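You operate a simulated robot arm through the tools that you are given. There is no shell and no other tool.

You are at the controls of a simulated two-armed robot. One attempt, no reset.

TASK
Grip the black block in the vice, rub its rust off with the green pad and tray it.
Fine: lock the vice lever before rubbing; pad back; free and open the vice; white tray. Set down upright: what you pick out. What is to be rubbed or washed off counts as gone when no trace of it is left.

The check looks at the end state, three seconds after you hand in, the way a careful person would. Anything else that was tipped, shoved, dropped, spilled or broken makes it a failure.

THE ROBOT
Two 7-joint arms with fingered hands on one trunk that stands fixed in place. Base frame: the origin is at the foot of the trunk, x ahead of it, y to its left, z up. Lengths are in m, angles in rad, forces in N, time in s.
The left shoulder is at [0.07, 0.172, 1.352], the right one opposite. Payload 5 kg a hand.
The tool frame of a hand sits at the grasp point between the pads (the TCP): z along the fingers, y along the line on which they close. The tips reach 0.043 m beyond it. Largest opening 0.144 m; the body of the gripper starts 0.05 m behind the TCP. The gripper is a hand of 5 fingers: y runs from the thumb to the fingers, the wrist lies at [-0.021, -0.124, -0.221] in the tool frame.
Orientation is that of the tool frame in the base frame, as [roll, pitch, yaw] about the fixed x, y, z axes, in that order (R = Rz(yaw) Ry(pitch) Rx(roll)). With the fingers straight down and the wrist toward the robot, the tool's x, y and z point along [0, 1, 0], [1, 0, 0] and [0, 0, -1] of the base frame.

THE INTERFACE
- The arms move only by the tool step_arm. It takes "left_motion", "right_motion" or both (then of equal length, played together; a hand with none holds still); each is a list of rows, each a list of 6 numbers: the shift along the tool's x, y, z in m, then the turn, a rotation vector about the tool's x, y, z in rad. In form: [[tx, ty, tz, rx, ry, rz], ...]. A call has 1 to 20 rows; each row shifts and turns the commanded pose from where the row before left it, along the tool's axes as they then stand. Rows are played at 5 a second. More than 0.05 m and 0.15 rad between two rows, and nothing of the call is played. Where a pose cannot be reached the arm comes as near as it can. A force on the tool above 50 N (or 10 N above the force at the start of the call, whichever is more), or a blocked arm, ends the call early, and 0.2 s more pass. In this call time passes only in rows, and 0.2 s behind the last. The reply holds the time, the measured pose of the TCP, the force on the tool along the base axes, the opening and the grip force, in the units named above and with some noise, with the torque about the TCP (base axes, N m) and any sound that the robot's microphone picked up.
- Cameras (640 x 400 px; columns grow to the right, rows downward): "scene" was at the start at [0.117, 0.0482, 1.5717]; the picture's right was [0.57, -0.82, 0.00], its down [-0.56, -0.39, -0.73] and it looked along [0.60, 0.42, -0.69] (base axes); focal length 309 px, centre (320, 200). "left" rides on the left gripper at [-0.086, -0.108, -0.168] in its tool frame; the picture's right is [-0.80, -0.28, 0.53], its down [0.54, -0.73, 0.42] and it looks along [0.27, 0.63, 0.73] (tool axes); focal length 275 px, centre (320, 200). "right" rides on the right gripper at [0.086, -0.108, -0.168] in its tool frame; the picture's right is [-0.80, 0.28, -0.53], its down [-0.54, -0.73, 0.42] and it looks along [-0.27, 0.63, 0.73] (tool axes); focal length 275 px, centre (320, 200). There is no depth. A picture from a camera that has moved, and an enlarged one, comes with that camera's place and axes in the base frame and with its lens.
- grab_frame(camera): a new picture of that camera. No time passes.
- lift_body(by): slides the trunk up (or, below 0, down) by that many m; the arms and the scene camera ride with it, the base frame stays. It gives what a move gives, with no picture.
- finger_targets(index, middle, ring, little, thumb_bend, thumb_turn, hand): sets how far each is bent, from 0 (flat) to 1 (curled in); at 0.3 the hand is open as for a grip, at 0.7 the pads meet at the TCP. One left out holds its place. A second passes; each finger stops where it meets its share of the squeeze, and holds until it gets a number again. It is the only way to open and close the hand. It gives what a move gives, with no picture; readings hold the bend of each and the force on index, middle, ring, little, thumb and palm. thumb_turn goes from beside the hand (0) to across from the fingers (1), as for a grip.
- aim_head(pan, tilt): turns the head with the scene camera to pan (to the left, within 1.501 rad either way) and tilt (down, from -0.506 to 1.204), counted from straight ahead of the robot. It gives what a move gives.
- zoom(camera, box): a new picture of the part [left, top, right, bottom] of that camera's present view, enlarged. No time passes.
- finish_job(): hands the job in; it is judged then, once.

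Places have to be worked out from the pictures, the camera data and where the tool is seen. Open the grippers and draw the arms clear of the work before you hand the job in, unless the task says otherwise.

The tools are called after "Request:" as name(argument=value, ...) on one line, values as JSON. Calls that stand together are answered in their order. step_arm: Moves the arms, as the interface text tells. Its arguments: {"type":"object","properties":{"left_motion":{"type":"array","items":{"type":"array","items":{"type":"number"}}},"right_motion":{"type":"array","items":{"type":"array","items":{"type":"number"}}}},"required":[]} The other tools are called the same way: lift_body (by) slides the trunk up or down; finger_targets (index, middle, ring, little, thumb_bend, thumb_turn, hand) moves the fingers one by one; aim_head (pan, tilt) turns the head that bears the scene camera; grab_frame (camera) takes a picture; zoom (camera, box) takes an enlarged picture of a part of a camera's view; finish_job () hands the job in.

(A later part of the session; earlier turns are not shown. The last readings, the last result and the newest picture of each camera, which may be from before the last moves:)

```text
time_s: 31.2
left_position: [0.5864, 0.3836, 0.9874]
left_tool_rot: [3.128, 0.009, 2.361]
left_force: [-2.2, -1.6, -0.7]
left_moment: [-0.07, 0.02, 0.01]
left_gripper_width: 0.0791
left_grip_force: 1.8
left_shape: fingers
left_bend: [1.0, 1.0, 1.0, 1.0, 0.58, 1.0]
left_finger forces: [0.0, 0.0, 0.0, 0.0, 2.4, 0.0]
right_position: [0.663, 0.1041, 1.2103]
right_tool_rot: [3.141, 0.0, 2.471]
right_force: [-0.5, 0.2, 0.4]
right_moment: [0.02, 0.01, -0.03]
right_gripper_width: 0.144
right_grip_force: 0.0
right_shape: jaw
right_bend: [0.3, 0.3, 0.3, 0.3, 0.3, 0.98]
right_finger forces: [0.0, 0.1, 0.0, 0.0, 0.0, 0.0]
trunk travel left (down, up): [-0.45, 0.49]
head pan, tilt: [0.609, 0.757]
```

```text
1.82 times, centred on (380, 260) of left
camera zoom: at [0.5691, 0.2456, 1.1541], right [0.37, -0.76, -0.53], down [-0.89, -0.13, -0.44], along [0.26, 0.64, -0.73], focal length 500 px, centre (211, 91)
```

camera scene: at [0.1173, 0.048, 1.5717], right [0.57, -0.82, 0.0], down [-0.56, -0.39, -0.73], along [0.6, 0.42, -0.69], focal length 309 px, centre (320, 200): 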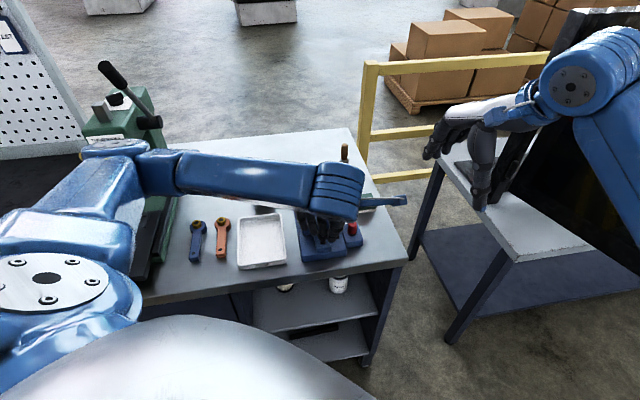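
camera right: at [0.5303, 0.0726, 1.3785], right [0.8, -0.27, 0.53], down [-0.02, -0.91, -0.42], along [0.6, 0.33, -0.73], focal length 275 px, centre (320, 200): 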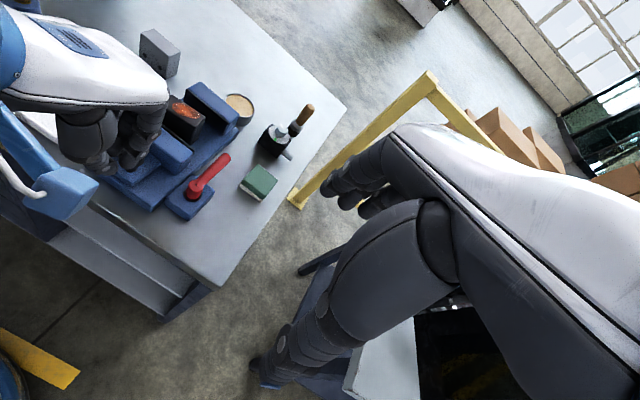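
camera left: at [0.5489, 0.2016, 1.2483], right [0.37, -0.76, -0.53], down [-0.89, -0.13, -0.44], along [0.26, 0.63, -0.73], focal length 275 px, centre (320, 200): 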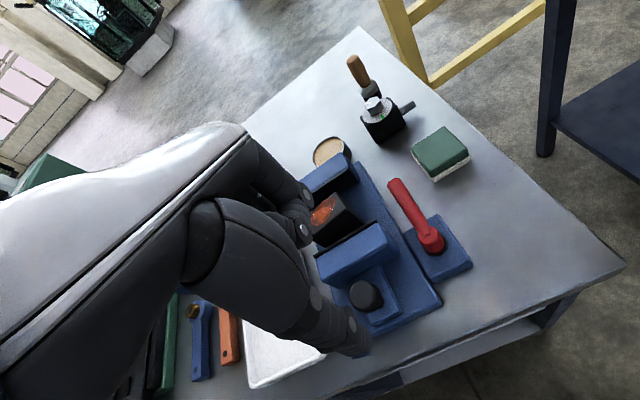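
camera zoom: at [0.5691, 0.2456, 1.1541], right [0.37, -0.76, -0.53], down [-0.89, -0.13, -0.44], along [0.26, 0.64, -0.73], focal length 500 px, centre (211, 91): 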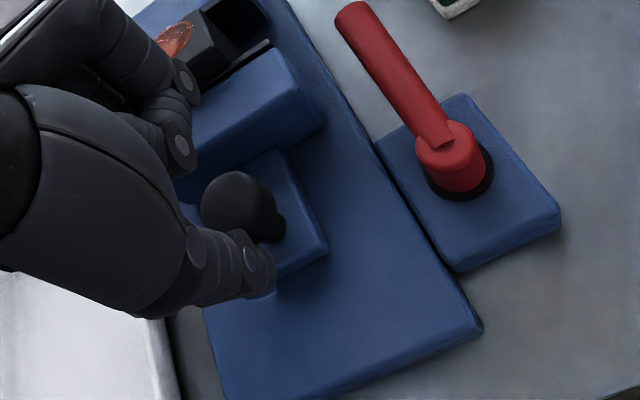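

The moving jaw is about to reach the block and the force is still low. I keep pushing in smaller steps until it clamps.

Request:
step_arm(left_motion=[[0, 0.006, 0, 0, 0, 0], [0, 0.006, 0, 0, 0, 0], [0, 0.006, 0, 0, 0, 0]])

Request:
zoom(camera="right", box=[90, 60, 270, 200])

Request:
zoom(camera="left", box=[280, 100, 480, 320])

```text
time_s: 32.0
left_position: [0.5987, 0.3954, 0.9886]
left_tool_rot: [3.129, 0.009, 2.36]
left_force: [-5.7, -6.1, 1.1]
left_moment: [-0.23, 0.23, -0.02]
left_gripper_width: 0.0817
left_grip_force: 3.8
left_shape: fingers
left_bend: [1.0, 1.0, 1.0, 1.0, 0.56, 1.0]
left_finger forces: [0.0, 0.1, 0.0, 0.0, 7.8, 0.0]
right_position: [0.6634, 0.1035, 1.2113]
right_tool_rot: [3.141, 0.001, 2.471]
right_force: [-0.5, 0.5, -0.4]
right_moment: [0.05, 0.02, 0.0]
right_gripper_width: 0.1438
right_grip_force: 0.0
right_shape: jaw
right_bend: [0.3, 0.3, 0.3, 0.3, 0.3, 0.98]
right_finger forces: [0.0, 0.0, 0.0, 0.1, 0.0, 0.0]
trunk travel left (down, up): [-0.45, 0.49]
head pan, tilt: [0.609, 0.757]
```

```text
2.86 times, centred on (180, 130) of right
camera zoom: at [0.5288, 0.072, 1.3791], right [0.8, -0.27, 0.53], down [-0.03, -0.91, -0.42], along [0.6, 0.33, -0.73], focal length 786 px, centre (720, 400)
```

zoom: 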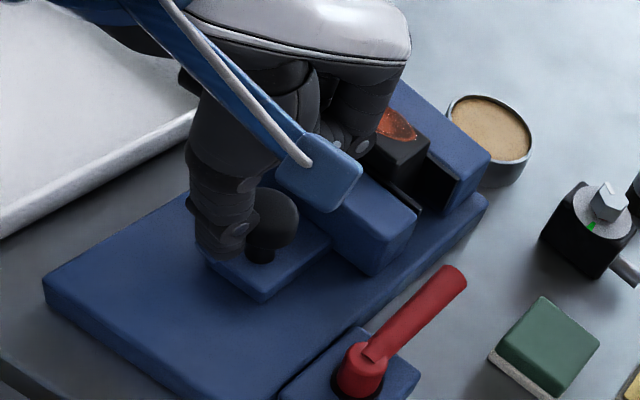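

```text
1.82 times, centred on (380, 210) of left
camera zoom: at [0.5811, 0.2577, 1.1545], right [0.37, -0.76, -0.53], down [-0.89, -0.13, -0.44], along [0.26, 0.63, -0.73], focal length 500 px, centre (211, 182)
```

zoom: 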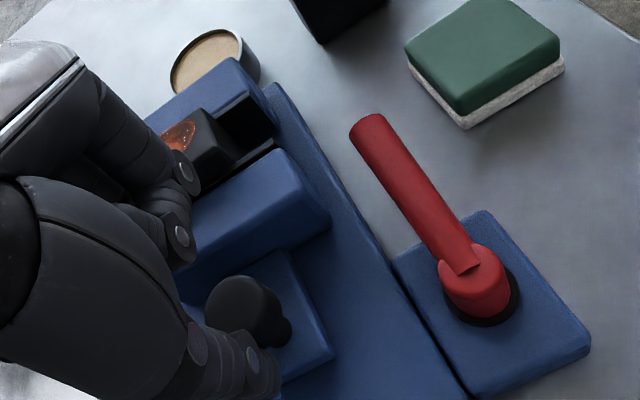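

The jaw is now pushing the block (8 N). To keep the knuckles from creeping over the block I push the rest of the way by flexing the thumb.

Request:
finger_targets(hand="left", thumb_bend=0.66)

Request:
zoom(camera="right", box=[90, 60, 270, 200])

Request:
zoom(camera="left", box=[280, 100, 480, 320])

```text
time_s: 33.0
left_position: [0.5988, 0.3944, 0.9875]
left_tool_rot: [3.13, 0.009, 2.36]
left_force: [-10.1, -10.9, -1.1]
left_moment: [-0.35, 0.35, -0.03]
left_gripper_width: 0.0811
left_grip_force: 8.0
left_shape: fingers
left_bend: [1.0, 1.0, 1.0, 1.0, 0.57, 1.0]
left_finger forces: [0.0, 0.0, 0.0, 0.0, 14.8, 0.0]
right_position: [0.6621, 0.1033, 1.2112]
right_tool_rot: [3.14, 0.001, 2.473]
right_force: [0.9, 0.8, 0.0]
right_moment: [0.03, -0.01, -0.03]
right_gripper_width: 0.1439
right_grip_force: 0.1
right_shape: jaw
right_bend: [0.3, 0.3, 0.3, 0.3, 0.3, 0.98]
right_finger forces: [0.0, 0.0, 0.0, 0.0, 0.0, 0.1]
trunk travel left (down, up): [-0.45, 0.49]
head pan, tilt: [0.609, 0.757]
```

```text
2.86 times, centred on (180, 130) of right
camera zoom: at [0.5288, 0.0719, 1.3791], right [0.8, -0.27, 0.53], down [-0.03, -0.91, -0.42], along [0.6, 0.33, -0.73], focal length 786 px, centre (720, 400)
```

zoom: 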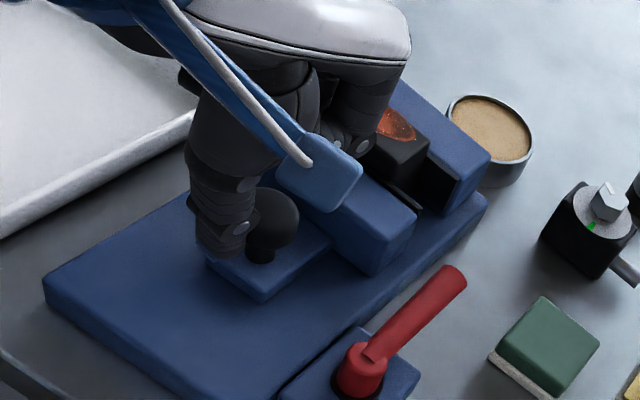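

```text
1.82 times, centred on (380, 210) of left
camera zoom: at [0.5812, 0.2578, 1.1544], right [0.37, -0.76, -0.53], down [-0.89, -0.13, -0.44], along [0.26, 0.64, -0.73], focal length 500 px, centre (211, 182)
```

zoom: 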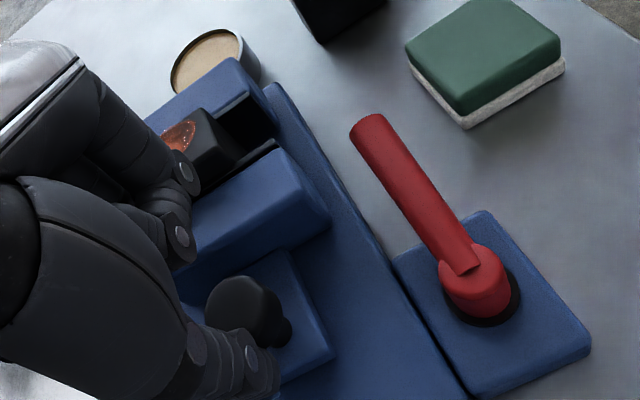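

Force rose to 15 N without motion: the jaw pad is at u≈0.768 and the fixed pad at 0.806, so the slightly yawed block now touches both. I squeeze harder with the thumb to square it up.

Request:
finger_targets(hand="left", thumb_bend=0.8)

Request:
zoom(camera="right", box=[90, 60, 270, 200])

Request:
zoom(camera="left", box=[320, 110, 420, 220])

```text
time_s: 34.0
left_position: [0.599, 0.3952, 0.9883]
left_tool_rot: [3.13, 0.01, 2.36]
left_force: [-12.4, -13.8, -1.7]
left_moment: [-0.42, 0.4, -0.03]
left_gripper_width: 0.0814
left_grip_force: 7.9
left_shape: fingers
left_bend: [1.0, 1.0, 1.0, 1.0, 0.58, 1.0]
left_finger forces: [0.0, 0.1, 0.0, 0.1, 16.9, 0.1]
right_position: [0.664, 0.1049, 1.2119]
right_tool_rot: [3.14, 0.0, 2.472]
right_force: [-0.1, 1.0, 0.6]
right_moment: [0.02, -0.01, 0.02]
right_gripper_width: 0.1439
right_grip_force: 0.1
right_shape: jaw
right_bend: [0.3, 0.3, 0.3, 0.3, 0.3, 0.98]
right_finger forces: [0.0, 0.0, 0.0, 0.1, 0.1, 0.0]
trunk travel left (down, up): [-0.45, 0.49]
head pan, tilt: [0.609, 0.757]
```

```text
2.86 times, centred on (180, 130) of right
camera zoom: at [0.5287, 0.0718, 1.3791], right [0.8, -0.27, 0.53], down [-0.03, -0.91, -0.42], along [0.6, 0.33, -0.73], focal length 786 px, centre (720, 400)
```

zoom: 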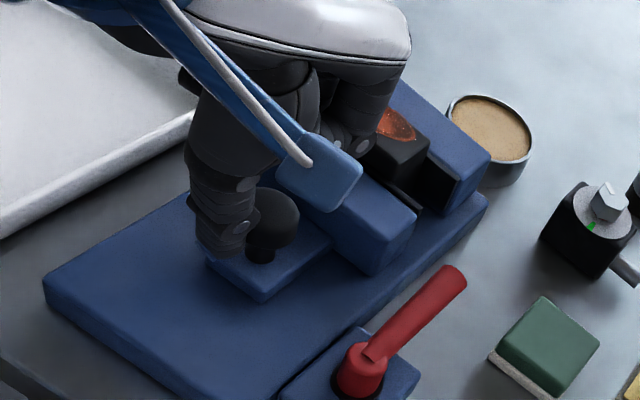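

```text
3.64 times, centred on (370, 165) of left
camera zoom: at [0.5812, 0.2577, 1.1545], right [0.37, -0.76, -0.53], down [-0.89, -0.13, -0.44], along [0.26, 0.64, -0.73], focal length 1001 px, centre (138, 327)
```

zoom: 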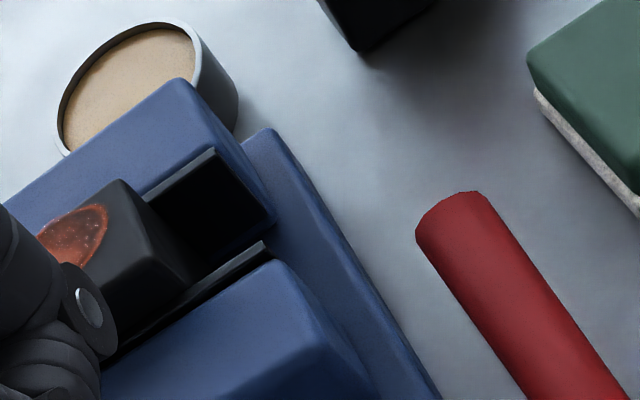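

Thumb force is 17 N with no further motion, so the block is flush-clamped; the 38 mm gap fits the grip width I measured. The slide has enough friction to stay, so I open the thumb, back off toward the robot and rise.

Request:
finger_targets(hand="left", thumb_bend=0.45)

Request:
step_arm(left_motion=[[0, -0.005, -0.02, 0, 0, 0], [0, -0.01, -0.03, 0, 0, 0], [0, -0.01, -0.04, 0, 0, 0]])

Request:
grab_frame(camera="left")

Request:
zoom(camera="right", box=[50, 60, 290, 220])

```text
time_s: 35.0
left_position: [0.5996, 0.3972, 0.9876]
left_tool_rot: [3.129, 0.008, 2.361]
left_force: [0.5, 0.0, -0.2]
left_moment: [-0.01, 0.01, 0.02]
left_gripper_width: 0.0875
left_grip_force: 0.1
left_shape: fingers
left_bend: [1.0, 1.0, 1.0, 1.0, 0.45, 0.99]
left_finger forces: [0.0, 0.0, 0.0, 0.1, 0.1, 0.0]
right_position: [0.6639, 0.1052, 1.2105]
right_tool_rot: [3.141, -0.001, 2.472]
right_force: [0.5, -0.1, 0.1]
right_moment: [0.0, 0.0, 0.03]
right_gripper_width: 0.1439
right_grip_force: 0.1
right_shape: jaw
right_bend: [0.3, 0.3, 0.3, 0.3, 0.3, 0.98]
right_finger forces: [0.1, 0.0, 0.0, 0.0, 0.0, 0.1]
trunk travel left (down, up): [-0.45, 0.49]
head pan, tilt: [0.609, 0.757]
```

```text
time_s: 35.8
left_position: [0.5793, 0.3768, 1.0778]
left_tool_rot: [3.129, 0.009, 2.361]
left_force: [-0.5, -0.2, -0.8]
left_moment: [0.06, -0.04, 0.04]
left_gripper_width: 0.0877
left_grip_force: 0.0
left_shape: fingers
left_bend: [1.0, 1.0, 1.0, 1.0, 0.45, 0.99]
left_finger forces: [0.0, 0.0, 0.1, 0.1, 0.0, 0.0]
right_position: [0.6636, 0.1054, 1.2114]
right_tool_rot: [3.142, 0.0, 2.472]
right_force: [-0.5, -0.5, -0.2]
right_moment: [0.01, -0.03, 0.01]
right_gripper_width: 0.1439
right_grip_force: 0.0
right_shape: jaw
right_bend: [0.3, 0.3, 0.3, 0.3, 0.3, 0.98]
right_finger forces: [0.0, 0.1, 0.0, 0.0, 0.0, 0.0]
trunk travel left (down, up): [-0.45, 0.49]
head pan, tilt: [0.609, 0.757]
```

```text
taken
camera left: at [0.5628, 0.2388, 1.2445], right [0.37, -0.76, -0.53], down [-0.89, -0.13, -0.44], along [0.26, 0.64, -0.73], focal length 275 px, centre (320, 200)
```

left: 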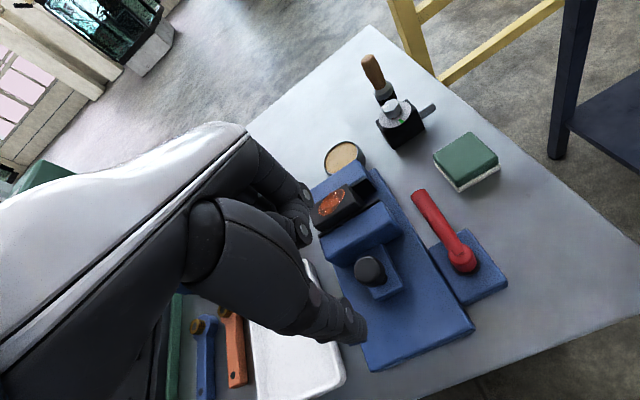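

```text
2.50 times, centred on (170, 140) of right
camera zoom: at [0.5295, 0.0727, 1.3788], right [0.8, -0.27, 0.53], down [-0.03, -0.91, -0.42], along [0.6, 0.33, -0.73], focal length 688 px, centre (695, 350)
```

zoom: 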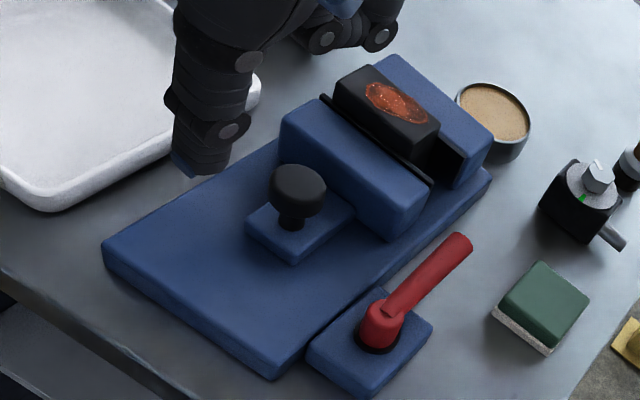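

The block is held square between the jaws. Next is the lever: I extend only the left index, move above the space between jaw and lever, and check the finger position with the cameras.

Request:
finger_targets(hand="left", index=0.65, thumb_bend=0.35)

Request:
step_arm(left_motion=[[-0.021, 0.01, 0, 0, 0, 0], [-0.021, 0.005, 0, 0, 0, 0]])

Request:
grab_frame(camera="left")

Request:
zoom(camera="right", box=[50, 60, 290, 220])

```text
time_s: 36.8
left_position: [0.5806, 0.3762, 1.0785]
left_tool_rot: [3.128, 0.01, 2.362]
left_force: [0.8, 0.0, 0.2]
left_moment: [-0.02, -0.03, -0.01]
left_gripper_width: 0.0777
left_grip_force: 0.1
left_shape: fingers
left_bend: [0.65, 1.0, 1.0, 1.0, 0.35, 0.98]
left_finger forces: [0.0, 0.0, 0.1, 0.1, 0.1, 0.1]
right_position: [0.6635, 0.1051, 1.2115]
right_tool_rot: [3.14, 0.0, 2.473]
right_force: [0.0, -0.2, 0.2]
right_moment: [0.02, -0.01, 0.0]
right_gripper_width: 0.1437
right_grip_force: 0.0
right_shape: jaw
right_bend: [0.3, 0.3, 0.3, 0.3, 0.3, 0.98]
right_finger forces: [0.0, 0.0, 0.0, 0.1, 0.1, 0.0]
trunk travel left (down, up): [-0.45, 0.49]
head pan, tilt: [0.609, 0.757]
```

```text
time_s: 37.4
left_position: [0.6237, 0.3575, 1.0757]
left_tool_rot: [3.13, 0.008, 2.363]
left_force: [0.8, -0.8, 0.1]
left_moment: [0.01, 0.01, 0.03]
left_gripper_width: 0.0779
left_grip_force: 0.1
left_shape: fingers
left_bend: [0.65, 1.0, 1.0, 1.0, 0.35, 0.98]
left_finger forces: [0.0, 0.0, 0.0, 0.0, 0.0, 0.0]
right_position: [0.6647, 0.105, 1.2098]
right_tool_rot: [-3.14, -0.002, 2.47]
right_force: [1.0, 0.2, 0.0]
right_moment: [-0.01, 0.01, 0.01]
right_gripper_width: 0.1439
right_grip_force: 0.2
right_shape: jaw
right_bend: [0.3, 0.3, 0.3, 0.3, 0.3, 0.98]
right_finger forces: [0.0, 0.0, 0.0, 0.1, 0.0, 0.0]
trunk travel left (down, up): [-0.45, 0.49]
head pan, tilt: [0.609, 0.757]
```

```text
taken
camera left: at [0.6053, 0.2204, 1.2437], right [0.37, -0.76, -0.53], down [-0.89, -0.13, -0.44], along [0.26, 0.64, -0.73], focal length 275 px, centre (320, 200)
```

left: 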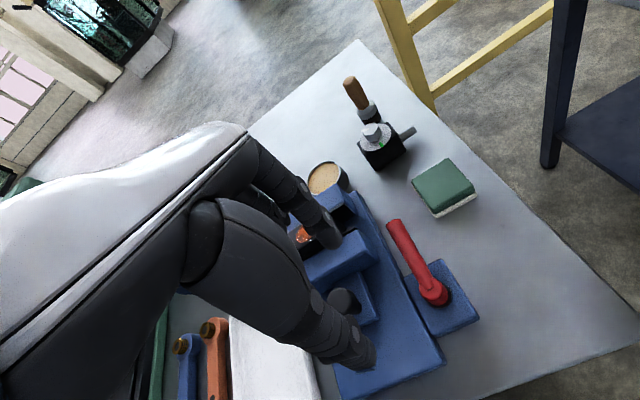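

```text
2.50 times, centred on (170, 140) of right
camera zoom: at [0.5311, 0.0727, 1.3782], right [0.8, -0.27, 0.53], down [-0.03, -0.91, -0.42], along [0.6, 0.33, -0.73], focal length 688 px, centre (695, 350)
```

zoom: 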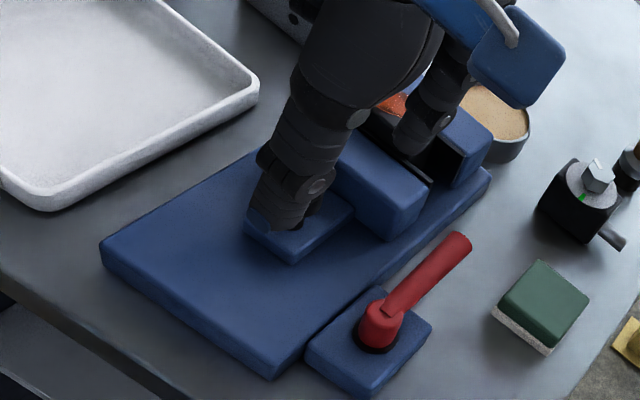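

The index tip sits nearly at the TCP's lateral position (u≈0.714, w≈0.19), clear of the lever's left face at w≈0.23 and of the jaw front. I lower it beside the lever.

Request:
step_arm(left_motion=[[0, -0.004, 0.03, 0, 0, 0], [0, 0, 0.03, 0, 0, 0], [0, 0, 0.02, 0, 0, 0], [0, 0, 0.014, 0, 0, 0]])

Request:
zoom(camera="right", box=[90, 60, 270, 200])

Request:
zoom(camera="left", box=[280, 150, 480, 370])

```text
time_s: 38.4
left_position: [0.6188, 0.3555, 0.9835]
left_tool_rot: [3.13, 0.008, 2.365]
left_force: [-0.1, 0.1, 0.5]
left_moment: [-0.03, 0.01, 0.0]
left_gripper_width: 0.0777
left_grip_force: 0.0
left_shape: fingers
left_bend: [0.65, 1.0, 1.0, 1.0, 0.35, 0.98]
left_finger forces: [0.0, 0.0, 0.0, 0.0, 0.1, 0.0]
right_position: [0.6648, 0.1063, 1.2098]
right_tool_rot: [-3.14, 0.0, 2.471]
right_force: [0.3, -0.1, -1.0]
right_moment: [0.0, 0.01, 0.0]
right_gripper_width: 0.1437
right_grip_force: 0.0
right_shape: jaw
right_bend: [0.3, 0.3, 0.3, 0.3, 0.3, 0.98]
right_finger forces: [0.1, 0.0, 0.1, 0.1, 0.0, 0.0]
trunk travel left (down, up): [-0.45, 0.49]
head pan, tilt: [0.609, 0.757]
```

```text
2.86 times, centred on (180, 130) of right
camera zoom: at [0.5303, 0.0733, 1.3785], right [0.8, -0.27, 0.53], down [-0.03, -0.91, -0.42], along [0.6, 0.32, -0.73], focal length 786 px, centre (720, 400)
```

zoom: 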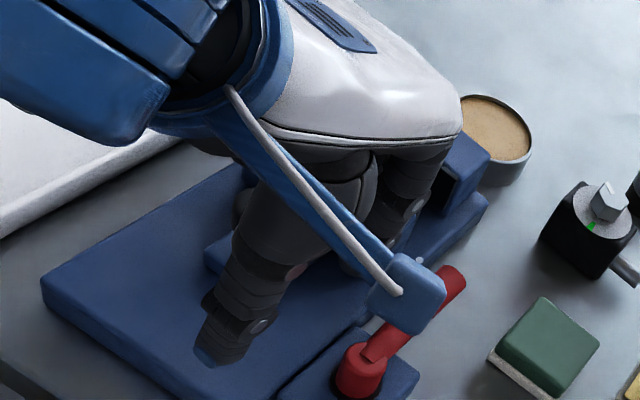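

```text
1.82 times, centred on (380, 260) of left
camera zoom: at [0.6028, 0.2186, 1.1511], right [0.38, -0.76, -0.53], down [-0.89, -0.13, -0.44], along [0.26, 0.64, -0.73], focal length 500 px, centre (211, 91)
```

zoom: 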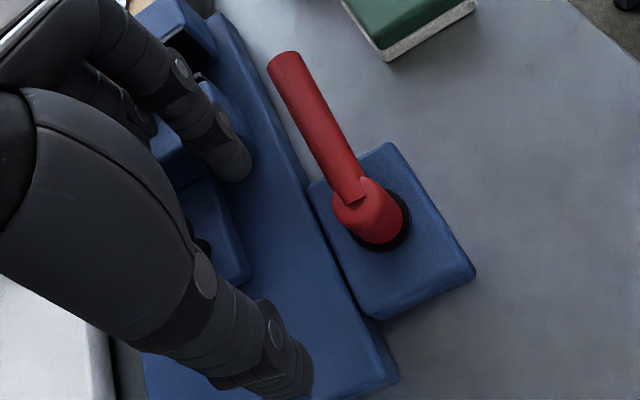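

The index is beside the lever on its vice side. I push toward +w (away from the vice) in 1 cm rows and watch whether the lever turns.

Request:
step_arm(left_motion=[[-0.01, 0, 0, 0, 0, 0], [-0.01, 0, 0, 0, 0, 0], [-0.01, 0, 0, 0, 0, 0], [-0.008, 0, 0, 0, 0, 0]])

Request:
zoom(camera="left", box=[280, 150, 480, 370])

Request:
zoom(camera="right", box=[90, 60, 270, 200])

```text
time_s: 39.4
left_position: [0.6463, 0.3304, 0.9846]
left_tool_rot: [3.128, 0.008, 2.363]
left_force: [-3.1, 2.3, 1.5]
left_moment: [0.15, 0.06, 0.04]
left_gripper_width: 0.0775
left_grip_force: 1.9
left_shape: fingers
left_bend: [0.65, 1.0, 1.0, 1.0, 0.35, 0.98]
left_finger forces: [3.9, 0.1, 0.0, 0.0, 0.0, 0.0]
right_position: [0.6642, 0.107, 1.2105]
right_tool_rot: [3.141, -0.001, 2.471]
right_force: [0.2, -0.4, 0.7]
right_moment: [0.0, 0.01, -0.01]
right_gripper_width: 0.144
right_grip_force: 0.1
right_shape: jaw
right_bend: [0.3, 0.3, 0.3, 0.3, 0.3, 0.98]
right_finger forces: [0.1, 0.0, 0.1, 0.0, 0.1, 0.0]
trunk travel left (down, up): [-0.45, 0.49]
head pan, tilt: [0.609, 0.757]
```

```text
1.82 times, centred on (380, 260) of left
camera zoom: at [0.6299, 0.1925, 1.1502], right [0.38, -0.76, -0.53], down [-0.89, -0.13, -0.44], along [0.26, 0.64, -0.73], focal length 500 px, centre (211, 91)
```

zoom: 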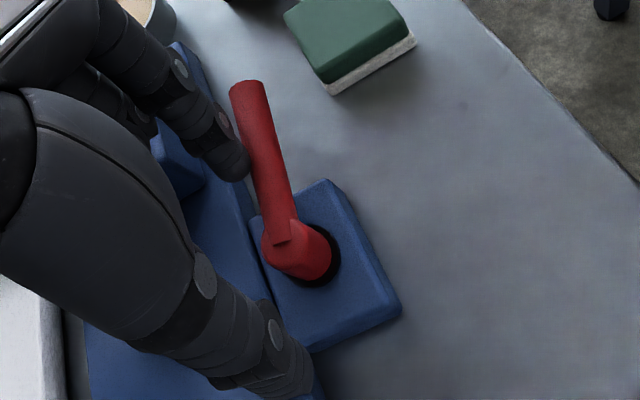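

```text
2.86 times, centred on (180, 130) of right
camera zoom: at [0.5298, 0.0736, 1.3786], right [0.8, -0.27, 0.53], down [-0.03, -0.91, -0.42], along [0.6, 0.33, -0.73], focal length 786 px, centre (720, 400)
```

zoom: 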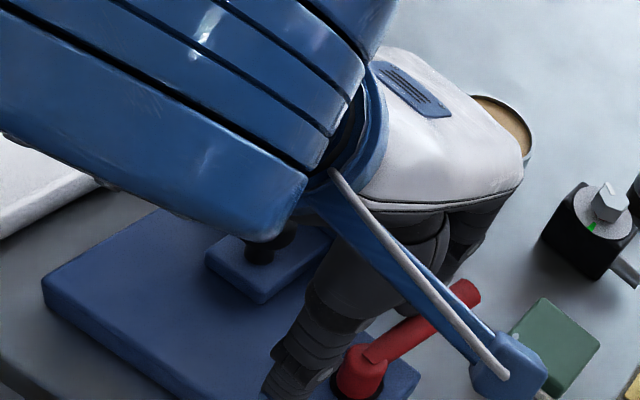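

The lever turned about 10° under 4 N, so it goes this way. I continue along the arc around its pivot.

Request:
step_arm(left_motion=[[-0.0082, 0.0015, 0, 0, 0, 0], [-0.0082, 0.0014, 0, 0, 0, 0], [-0.0078, -0.002, 0, 0, 0, 0], [-0.0078, -0.0021, 0, 0, 0, 0]])

Request:
zoom(camera="left", box=[280, 150, 480, 370])

```text
time_s: 40.4
left_position: [0.6705, 0.3063, 0.9839]
left_tool_rot: [3.131, 0.009, 2.364]
left_force: [-2.4, 2.5, 2.3]
left_moment: [0.12, 0.05, 0.1]
left_gripper_width: 0.0759
left_grip_force: 1.6
left_shape: fingers
left_bend: [0.66, 1.0, 1.0, 1.0, 0.35, 0.98]
left_finger forces: [3.9, 0.0, 0.1, 0.0, 0.0, 0.1]
right_position: [0.6636, 0.1057, 1.2109]
right_tool_rot: [3.141, 0.0, 2.471]
right_force: [0.4, -0.6, 0.3]
right_moment: [-0.02, -0.01, -0.01]
right_gripper_width: 0.1437
right_grip_force: 0.0
right_shape: jaw
right_bend: [0.3, 0.3, 0.3, 0.3, 0.3, 0.98]
right_finger forces: [0.0, 0.0, 0.0, 0.1, 0.0, 0.0]
trunk travel left (down, up): [-0.45, 0.49]
head pan, tilt: [0.609, 0.757]
```

```text
1.82 times, centred on (380, 260) of left
camera zoom: at [0.6524, 0.1693, 1.1509], right [0.37, -0.76, -0.53], down [-0.89, -0.13, -0.44], along [0.26, 0.64, -0.73], focal length 500 px, centre (211, 91)
```

zoom: 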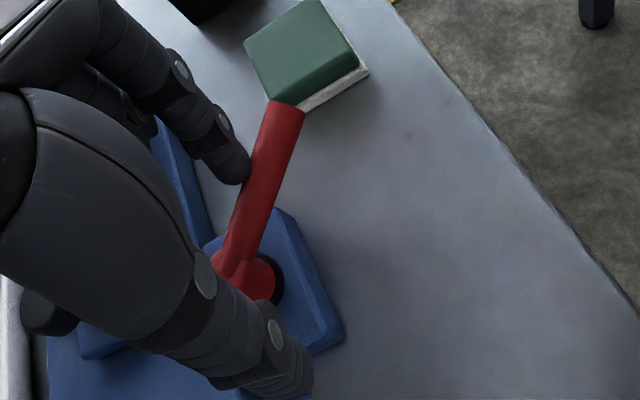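

The lever is at about 50° and moving freely. I continue the arc toward 90°, watching for a stop or click.

Request:
step_arm(left_motion=[[-0.0069, -0.005, 0, 0, 0, 0], [-0.0068, -0.005, 0, 0, 0, 0], [-0.0048, -0.0071, 0, 0, 0, 0]])

Request:
zoom(camera="left", box=[280, 150, 480, 370])

Request:
zoom(camera="scene", box=[280, 160, 420, 280])

```text
time_s: 41.2
left_position: [0.6706, 0.2812, 0.9839]
left_tool_rot: [3.131, 0.01, 2.361]
left_force: [0.0, 4.5, 4.7]
left_moment: [0.18, -0.06, 0.02]
left_gripper_width: 0.0783
left_grip_force: 2.8
left_shape: fingers
left_bend: [0.65, 1.0, 1.0, 1.0, 0.35, 0.98]
left_finger forces: [5.5, 0.0, 0.1, 0.1, 0.0, 0.0]
right_position: [0.664, 0.1052, 1.2111]
right_tool_rot: [-3.138, -0.002, 2.471]
right_force: [0.8, 0.7, -1.0]
right_moment: [-0.04, 0.02, 0.01]
right_gripper_width: 0.1439
right_grip_force: 0.1
right_shape: jaw
right_bend: [0.3, 0.3, 0.3, 0.3, 0.3, 0.98]
right_finger forces: [0.0, 0.1, 0.0, 0.0, 0.1, 0.1]
trunk travel left (down, up): [-0.45, 0.49]
head pan, tilt: [0.609, 0.757]
```

```text
1.82 times, centred on (380, 260) of left
camera zoom: at [0.653, 0.1445, 1.1505], right [0.37, -0.76, -0.53], down [-0.89, -0.13, -0.44], along [0.26, 0.63, -0.73], focal length 500 px, centre (211, 91)
```

zoom: 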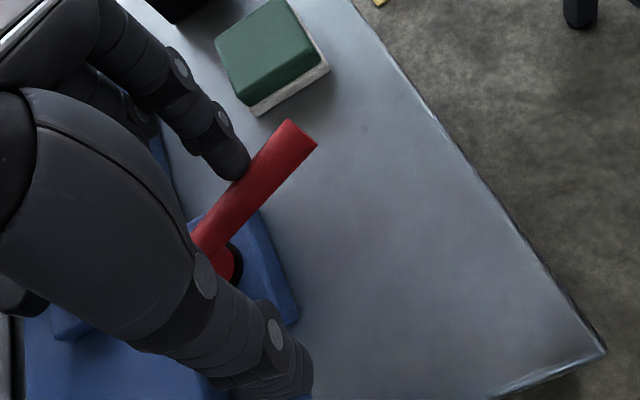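

```text
3.33 times, centred on (350, 220) of scene
camera zoom: at [0.1166, 0.049, 1.5718], right [0.57, -0.82, 0.0], down [-0.56, -0.39, -0.73], along [0.6, 0.42, -0.69], focal length 1030 px, centre (220, 133)
```

zoom: 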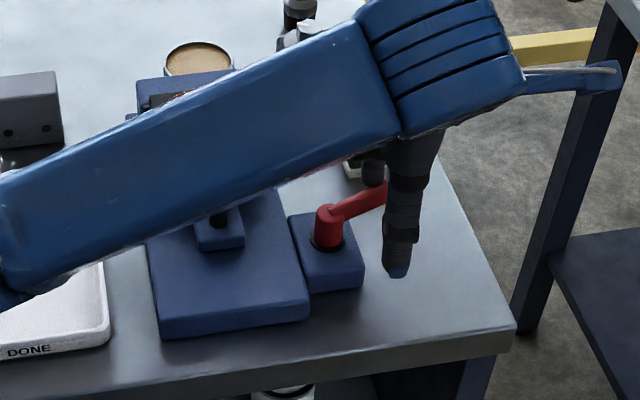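

The lever is near 80° with still only 5 N. I push on a bit further to find the end stop.

Request:
step_arm(left_motion=[[-0.003, -0.005, 0, 0, 0, 0], [-0.002, -0.006, 0, 0, 0, 0]])

Request:
zoom(camera="left", box=[280, 150, 480, 370])

Request:
zoom(camera="scene", box=[320, 190, 400, 260])

```text
time_s: 41.8
left_position: [0.6671, 0.2699, 0.9824]
left_tool_rot: [3.13, 0.008, 2.362]
left_force: [-0.7, 4.0, 3.7]
left_moment: [0.13, -0.06, 0.05]
left_gripper_width: 0.0798
left_grip_force: 2.0
left_shape: fingers
left_bend: [0.64, 1.0, 1.0, 1.0, 0.35, 0.98]
left_finger forces: [4.4, 0.1, 0.0, 0.0, 0.1, 0.0]
right_position: [0.6641, 0.1048, 1.2108]
right_tool_rot: [-3.142, -0.002, 2.472]
right_force: [0.4, -0.2, 0.2]
right_moment: [0.01, -0.04, 0.01]
right_gripper_width: 0.1436
right_grip_force: 0.0
right_shape: jaw
right_bend: [0.3, 0.3, 0.3, 0.3, 0.3, 0.98]
right_finger forces: [0.0, 0.1, 0.0, 0.0, 0.0, 0.0]
trunk travel left (down, up): [-0.45, 0.49]
head pan, tilt: [0.609, 0.757]
```

```text
1.82 times, centred on (380, 260) of left
camera zoom: at [0.6489, 0.1327, 1.1504], right [0.37, -0.76, -0.53], down [-0.89, -0.13, -0.44], along [0.26, 0.63, -0.73], focal length 500 px, centre (211, 91)
```

zoom: 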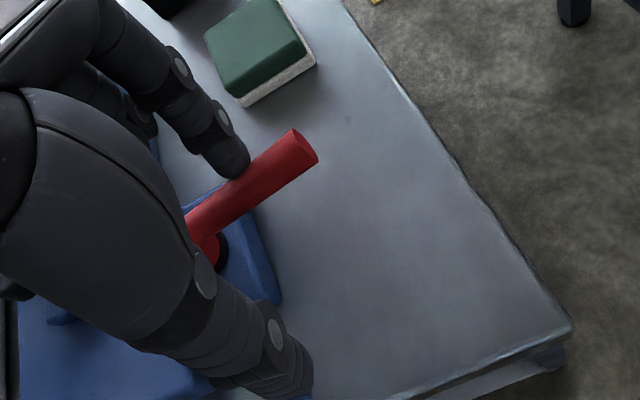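

```text
5.71 times, centred on (360, 225) of scene
camera zoom: at [0.1168, 0.0485, 1.5717], right [0.57, -0.82, 0.0], down [-0.56, -0.39, -0.73], along [0.6, 0.42, -0.69], focal length 1766 px, centre (91, 57)
```

zoom: 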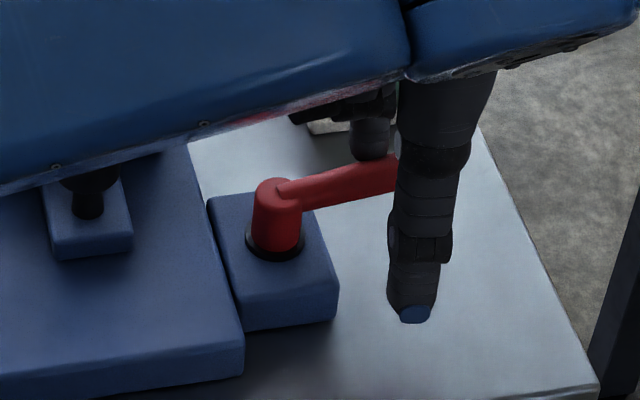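

The lever is roughly at 85–90° with no stop yet. I continue gently.

Request:
step_arm(left_motion=[[-0.001, -0.006, 0, 0, 0, 0], [0, -0.006, 0, 0, 0, 0]])

Request:
zoom(camera="left", box=[280, 150, 480, 370])

Request:
zoom(camera="scene", box=[320, 190, 400, 260])

```text
time_s: 42.4
left_position: [0.659, 0.2621, 0.9843]
left_tool_rot: [3.129, 0.01, 2.362]
left_force: [4.4, 6.8, 7.9]
left_moment: [0.37, -0.4, 0.14]
left_gripper_width: 0.0867
left_grip_force: 6.1
left_shape: fingers
left_bend: [0.6, 1.0, 1.0, 1.0, 0.35, 0.98]
left_finger forces: [11.4, 0.0, 0.0, 0.0, 0.1, 0.0]
right_position: [0.6649, 0.1056, 1.2105]
right_tool_rot: [3.14, 0.0, 2.471]
right_force: [0.6, 1.0, -0.5]
right_moment: [0.0, 0.0, -0.01]
right_gripper_width: 0.1439
right_grip_force: 0.0
right_shape: jaw
right_bend: [0.3, 0.3, 0.3, 0.3, 0.3, 0.98]
right_finger forces: [0.0, 0.1, 0.0, 0.0, 0.0, 0.0]
trunk travel left (down, up): [-0.45, 0.49]
head pan, tilt: [0.609, 0.757]
```

```text
1.82 times, centred on (380, 260) of left
camera zoom: at [0.641, 0.1243, 1.1513], right [0.38, -0.76, -0.53], down [-0.89, -0.13, -0.44], along [0.26, 0.64, -0.73], focal length 500 px, centre (211, 91)
```

zoom: 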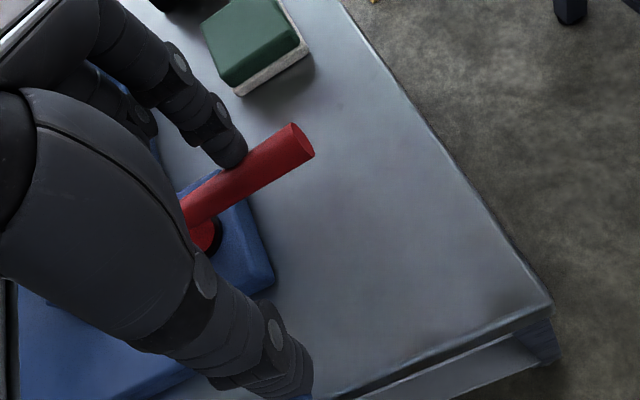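

```text
5.71 times, centred on (360, 225) of scene
camera zoom: at [0.1168, 0.0488, 1.5718], right [0.57, -0.82, 0.0], down [-0.56, -0.39, -0.73], along [0.6, 0.42, -0.69], focal length 1766 px, centre (91, 57)
```

zoom: 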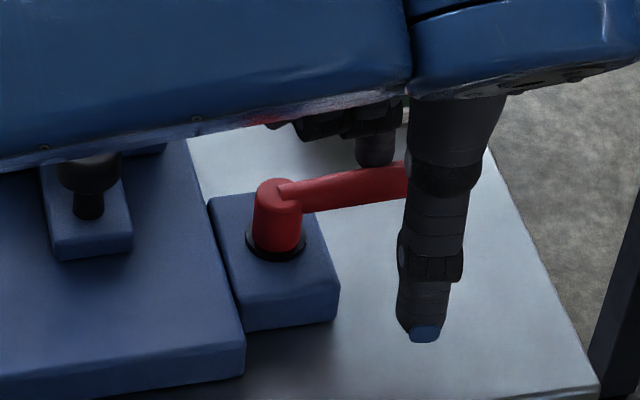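

Index force jumped to 11 N and the lever no longer moves, so it is at its stop near 90°. I give one more firm nudge to seat it.

Request:
step_arm(left_motion=[[0, -0.006, 0, 0, 0, 0], [0, -0.004, 0, 0, 0, 0]])

Request:
zoom(camera="scene", box=[320, 190, 400, 260])

```text
time_s: 43.0
left_position: [0.6515, 0.2549, 0.9848]
left_tool_rot: [3.126, 0.013, 2.363]
left_force: [7.7, 13.7, 17.5]
left_moment: [0.83, -0.82, 0.27]
left_gripper_width: 0.0958
left_grip_force: 11.7
left_shape: fingers
left_bend: [0.55, 1.0, 1.0, 1.0, 0.35, 0.98]
left_finger forces: [23.1, 0.0, 0.0, 0.1, 0.0, 0.0]
right_position: [0.6636, 0.1048, 1.2114]
right_tool_rot: [3.141, 0.0, 2.471]
right_force: [-0.1, 0.3, 0.6]
right_moment: [0.01, -0.01, -0.01]
right_gripper_width: 0.1437
right_grip_force: 0.0
right_shape: jaw
right_bend: [0.3, 0.3, 0.3, 0.3, 0.3, 0.98]
right_finger forces: [0.1, 0.1, 0.0, 0.0, 0.0, 0.1]
trunk travel left (down, up): [-0.45, 0.49]
head pan, tilt: [0.609, 0.757]
```

```text
5.71 times, centred on (360, 225) of scene
camera zoom: at [0.1162, 0.0492, 1.5719], right [0.57, -0.82, 0.0], down [-0.56, -0.39, -0.73], along [0.6, 0.42, -0.69], focal length 1766 px, centre (91, 57)
```

zoom: 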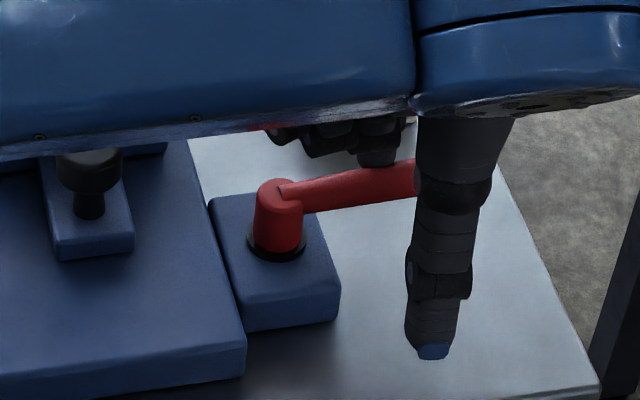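

Lever holds firm at its stop (23 N), so the vice is locked. I back the finger off the lever and rise, then look at the whole area.

Request:
step_arm(left_motion=[[0, 0.012, 0, 0, 0, 0], [0, 0.012, -0.01, 0, 0, 0], [0, 0, -0.04, 0, 0, 0], [0, 0, -0.045, 0, 0, 0], [0.03, 0, -0.03, 0, 0, 0]])

Request:
grab_frame(camera="left")

Request:
grab_frame(camera="right")

Request:
zoom(camera="scene", box=[280, 150, 420, 270])

```text
time_s: 44.2
left_position: [0.644, 0.292, 1.1094]
left_tool_rot: [3.129, 0.011, 2.362]
left_force: [-0.7, -0.1, 0.0]
left_moment: [-0.03, -0.05, 0.01]
left_gripper_width: 0.0781
left_grip_force: 0.0
left_shape: fingers
left_bend: [0.65, 1.0, 1.0, 1.0, 0.35, 0.98]
left_finger forces: [0.1, 0.0, 0.0, 0.0, 0.0, 0.1]
right_position: [0.6625, 0.1061, 1.2115]
right_tool_rot: [3.141, 0.004, 2.471]
right_force: [-0.3, -0.1, 0.3]
right_moment: [-0.01, -0.06, -0.03]
right_gripper_width: 0.144
right_grip_force: 0.0
right_shape: jaw
right_bend: [0.3, 0.3, 0.3, 0.3, 0.3, 0.98]
right_finger forces: [0.1, 0.1, 0.0, 0.1, 0.1, 0.0]
trunk travel left (down, up): [-0.45, 0.49]
head pan, tilt: [0.609, 0.757]
```

```text
taken
camera left: at [0.626, 0.1547, 1.2759], right [0.37, -0.76, -0.53], down [-0.89, -0.13, -0.44], along [0.26, 0.63, -0.73], focal length 275 px, centre (320, 200)
```

left: 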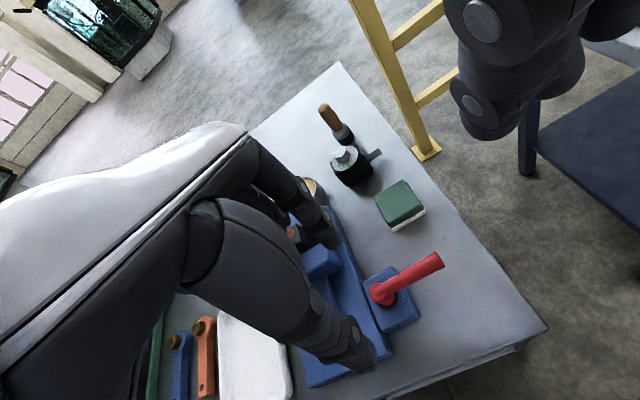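

```text
taken
camera right: at [0.5276, 0.0747, 1.3793], right [0.8, -0.27, 0.54], down [-0.02, -0.91, -0.42], along [0.6, 0.32, -0.73], focal length 275 px, centre (320, 200)
```

right: 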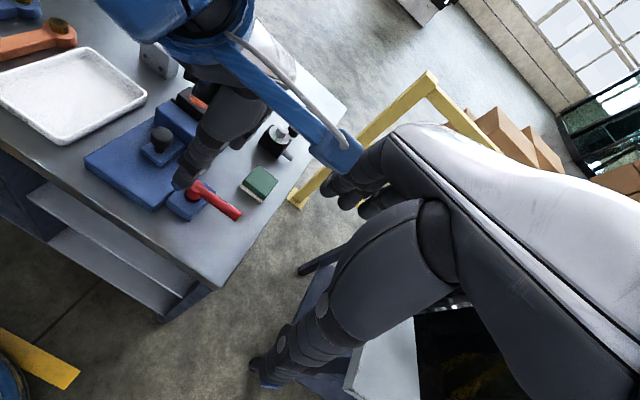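

```text
3.33 times, centred on (350, 210) of scene
camera zoom: at [0.1145, 0.0499, 1.5717], right [0.57, -0.82, 0.0], down [-0.56, -0.39, -0.73], along [0.6, 0.41, -0.69], focal length 1030 px, centre (220, 167)
```

zoom: 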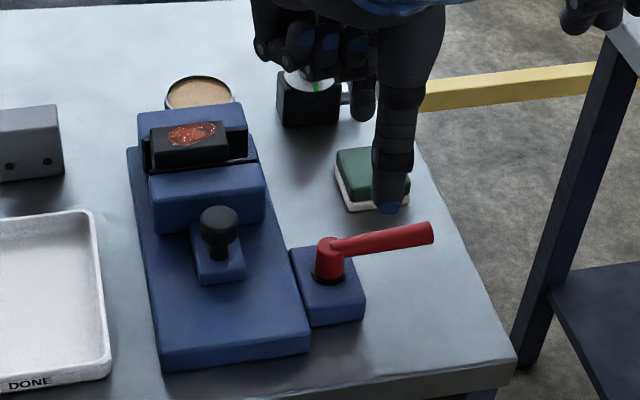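

The lever now stands across at about 90° and the block is well held. The right hand hangs where the left wrist camera will go, so I draw it back and then measure the pad.

Request:
step_arm(right_motion=[[0, -0.033, -0.0125, 0, 0, 0], [0, -0.033, -0.0125, 0, 0, 0], [0, -0.033, -0.0125, 0, 0, 0], [0, -0.033, -0.0125, 0, 0, 0]])

Request:
zoom(camera="right", box=[80, 20, 340, 200])

Request:
zoom(camera="left", box=[360, 160, 460, 300])

Request:
zoom(camera="scene", box=[335, 180, 395, 230])

```text
time_s: 45.2
left_position: [0.6451, 0.2891, 1.1093]
left_tool_rot: [3.13, 0.008, 2.363]
left_force: [-0.5, -0.1, -0.2]
left_moment: [0.04, -0.02, 0.01]
left_gripper_width: 0.078
left_grip_force: 0.1
left_shape: fingers
left_bend: [0.65, 1.0, 1.0, 1.0, 0.35, 0.98]
left_finger forces: [0.0, 0.1, 0.1, 0.1, 0.1, 0.0]
right_position: [0.5812, -0.0004, 1.2604]
right_tool_rot: [3.14, 0.0, 2.472]
right_force: [-0.4, -0.2, -0.1]
right_moment: [0.01, -0.02, 0.0]
right_gripper_width: 0.144
right_grip_force: 0.0
right_shape: jaw
right_bend: [0.3, 0.3, 0.3, 0.3, 0.3, 0.98]
right_finger forces: [0.0, 0.0, 0.0, 0.0, 0.0, 0.0]
trunk travel left (down, up): [-0.45, 0.49]
head pan, tilt: [0.609, 0.757]
```

```text
2.22 times, centred on (210, 110) of right
camera zoom: at [0.4458, -0.0331, 1.4283], right [0.8, -0.27, 0.53], down [-0.02, -0.91, -0.42], along [0.6, 0.33, -0.73], focal length 612 px, centre (564, 400)
```

zoom: 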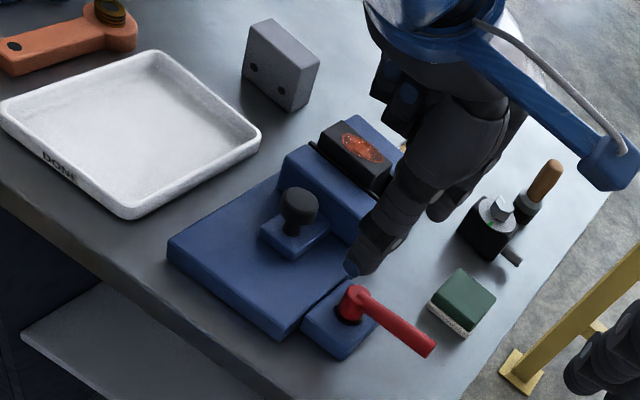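

```text
2.86 times, centred on (410, 230) of left
camera zoom: at [0.6271, 0.1518, 1.2763], right [0.37, -0.76, -0.53], down [-0.89, -0.13, -0.44], along [0.26, 0.64, -0.73], focal length 786 px, centre (63, 114)
```

zoom: 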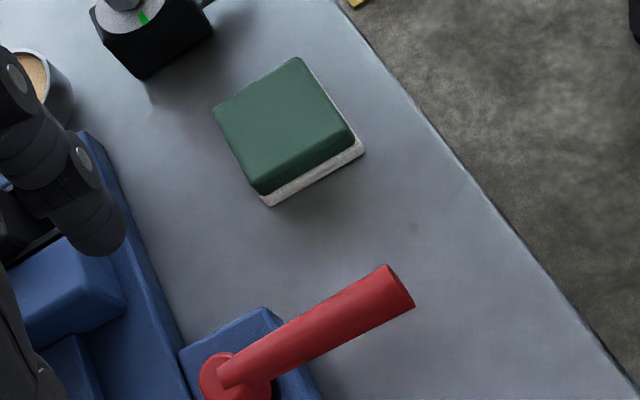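

```text
8.00 times, centred on (365, 205) of scene
camera zoom: at [0.1157, 0.046, 1.5719], right [0.57, -0.82, 0.0], down [-0.56, -0.39, -0.73], along [0.6, 0.42, -0.69], focal length 2472 px, centre (-40, 160)
```

zoom: 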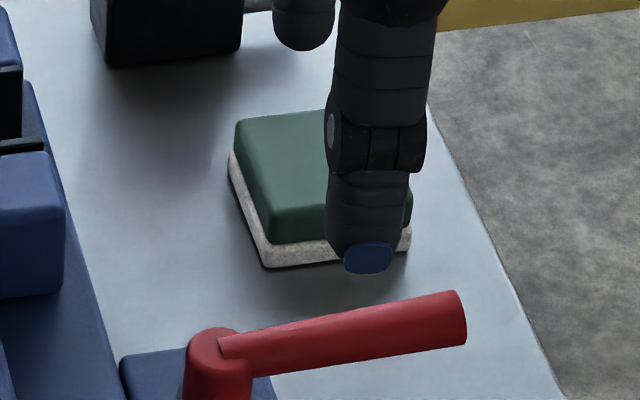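

The pad spans u≈0.752–0.807, w≈0.285–0.341, aligned with the bench and about 3 cm tall; its centre is about (0.772,0.3295), which I note for putting it back. I open the left hand and go above it.

Request:
finger_targets(hand="left", index=0.44, middle=0.44, ring=0.44, little=0.44, thumb_bend=0.44, thumb_turn=1.0)

Request:
step_arm(left_motion=[[-0.0234, 0.0397, 0, 0, 0, 0], [-0.0234, 0.0397, 0, 0, 0, 0], [-0.0232, 0.0396, 0, 0, 0, 0], [0, 0, 0.04, 0, 0, 0], [0, 0, 0.04, 0, 0, 0]])

Request:
grab_frame(camera="left")

Request:
zoom(camera="right", box=[140, 20, 340, 180])

Request:
zoom(camera="scene", box=[310, 130, 410, 240])

```text
time_s: 46.2
left_position: [0.6459, 0.2916, 1.1085]
left_tool_rot: [3.13, 0.008, 2.361]
left_force: [-0.5, 0.4, -0.4]
left_moment: [0.01, -0.01, 0.0]
left_gripper_width: 0.1001
left_grip_force: 0.0
left_shape: fingers
left_bend: [0.44, 0.44, 0.44, 0.44, 0.44, 0.99]
left_finger forces: [0.0, 0.0, 0.0, 0.0, 0.0, 0.0]
right_position: [0.5813, -0.0002, 1.2607]
right_tool_rot: [-3.141, 0.0, 2.471]
right_force: [0.3, 0.5, 0.3]
right_moment: [-0.03, -0.05, 0.02]
right_gripper_width: 0.144
right_grip_force: 0.1
right_shape: jaw
right_bend: [0.3, 0.3, 0.3, 0.3, 0.3, 0.98]
right_finger forces: [0.1, 0.1, 0.0, 0.1, 0.0, 0.1]
trunk travel left (down, up): [-0.45, 0.49]
head pan, tilt: [0.609, 0.757]
```

```text
time_s: 47.4
left_position: [0.7805, 0.3286, 1.0286]
left_tool_rot: [3.129, 0.01, 2.362]
left_force: [-0.2, 0.4, 1.2]
left_moment: [-0.03, 0.03, 0.01]
left_gripper_width: 0.1
left_grip_force: 0.0
left_shape: fingers
left_bend: [0.44, 0.44, 0.44, 0.44, 0.44, 0.99]
left_finger forces: [0.1, 0.1, 0.1, 0.1, 0.0, 0.1]
right_position: [0.582, 0.0008, 1.2584]
right_tool_rot: [-3.139, -0.001, 2.47]
right_force: [0.1, 0.7, -0.2]
right_moment: [-0.01, -0.02, 0.02]
right_gripper_width: 0.1439
right_grip_force: 0.0
right_shape: jaw
right_bend: [0.3, 0.3, 0.3, 0.3, 0.3, 0.98]
right_finger forces: [0.0, 0.0, 0.0, 0.0, 0.0, 0.0]
trunk travel left (down, up): [-0.45, 0.49]
head pan, tilt: [0.609, 0.757]
```

```text
taken
camera left: at [0.7629, 0.1899, 1.1958], right [0.38, -0.76, -0.53], down [-0.89, -0.13, -0.44], along [0.26, 0.64, -0.73], focal length 275 px, centre (320, 200)
```

left: 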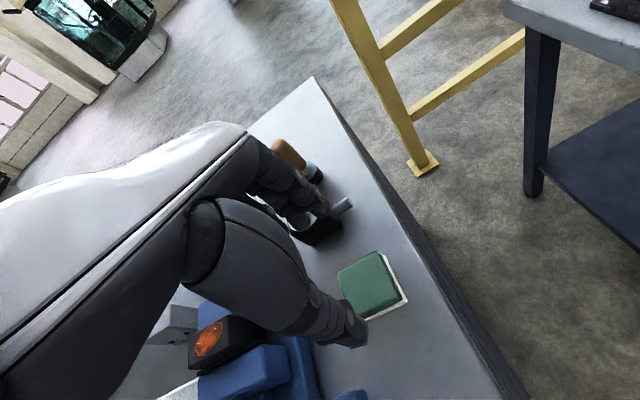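

```text
2.50 times, centred on (240, 100) of right
camera zoom: at [0.4477, -0.0308, 1.428], right [0.8, -0.27, 0.53], down [-0.03, -0.91, -0.42], along [0.6, 0.32, -0.73], focal length 688 px, centre (520, 450)
```

zoom: 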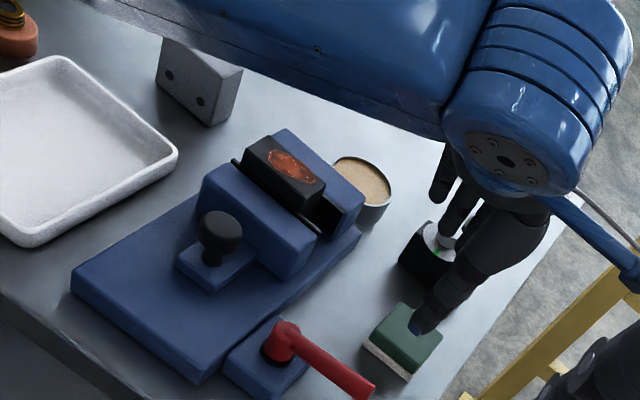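

```text
3.64 times, centred on (360, 185) of scene
camera zoom: at [0.1175, 0.0484, 1.5718], right [0.57, -0.82, 0.0], down [-0.56, -0.39, -0.73], along [0.6, 0.42, -0.69], focal length 1124 px, centre (174, 254)
```

zoom: 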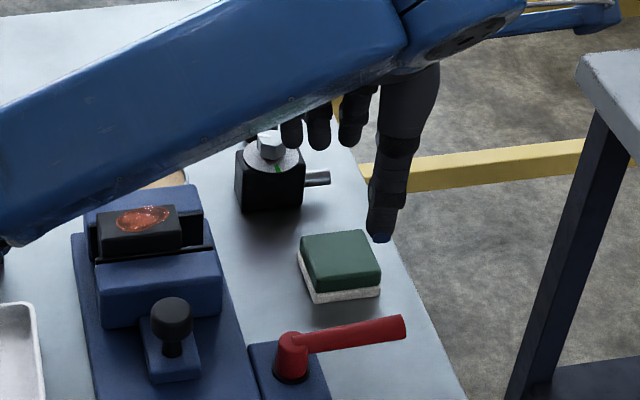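

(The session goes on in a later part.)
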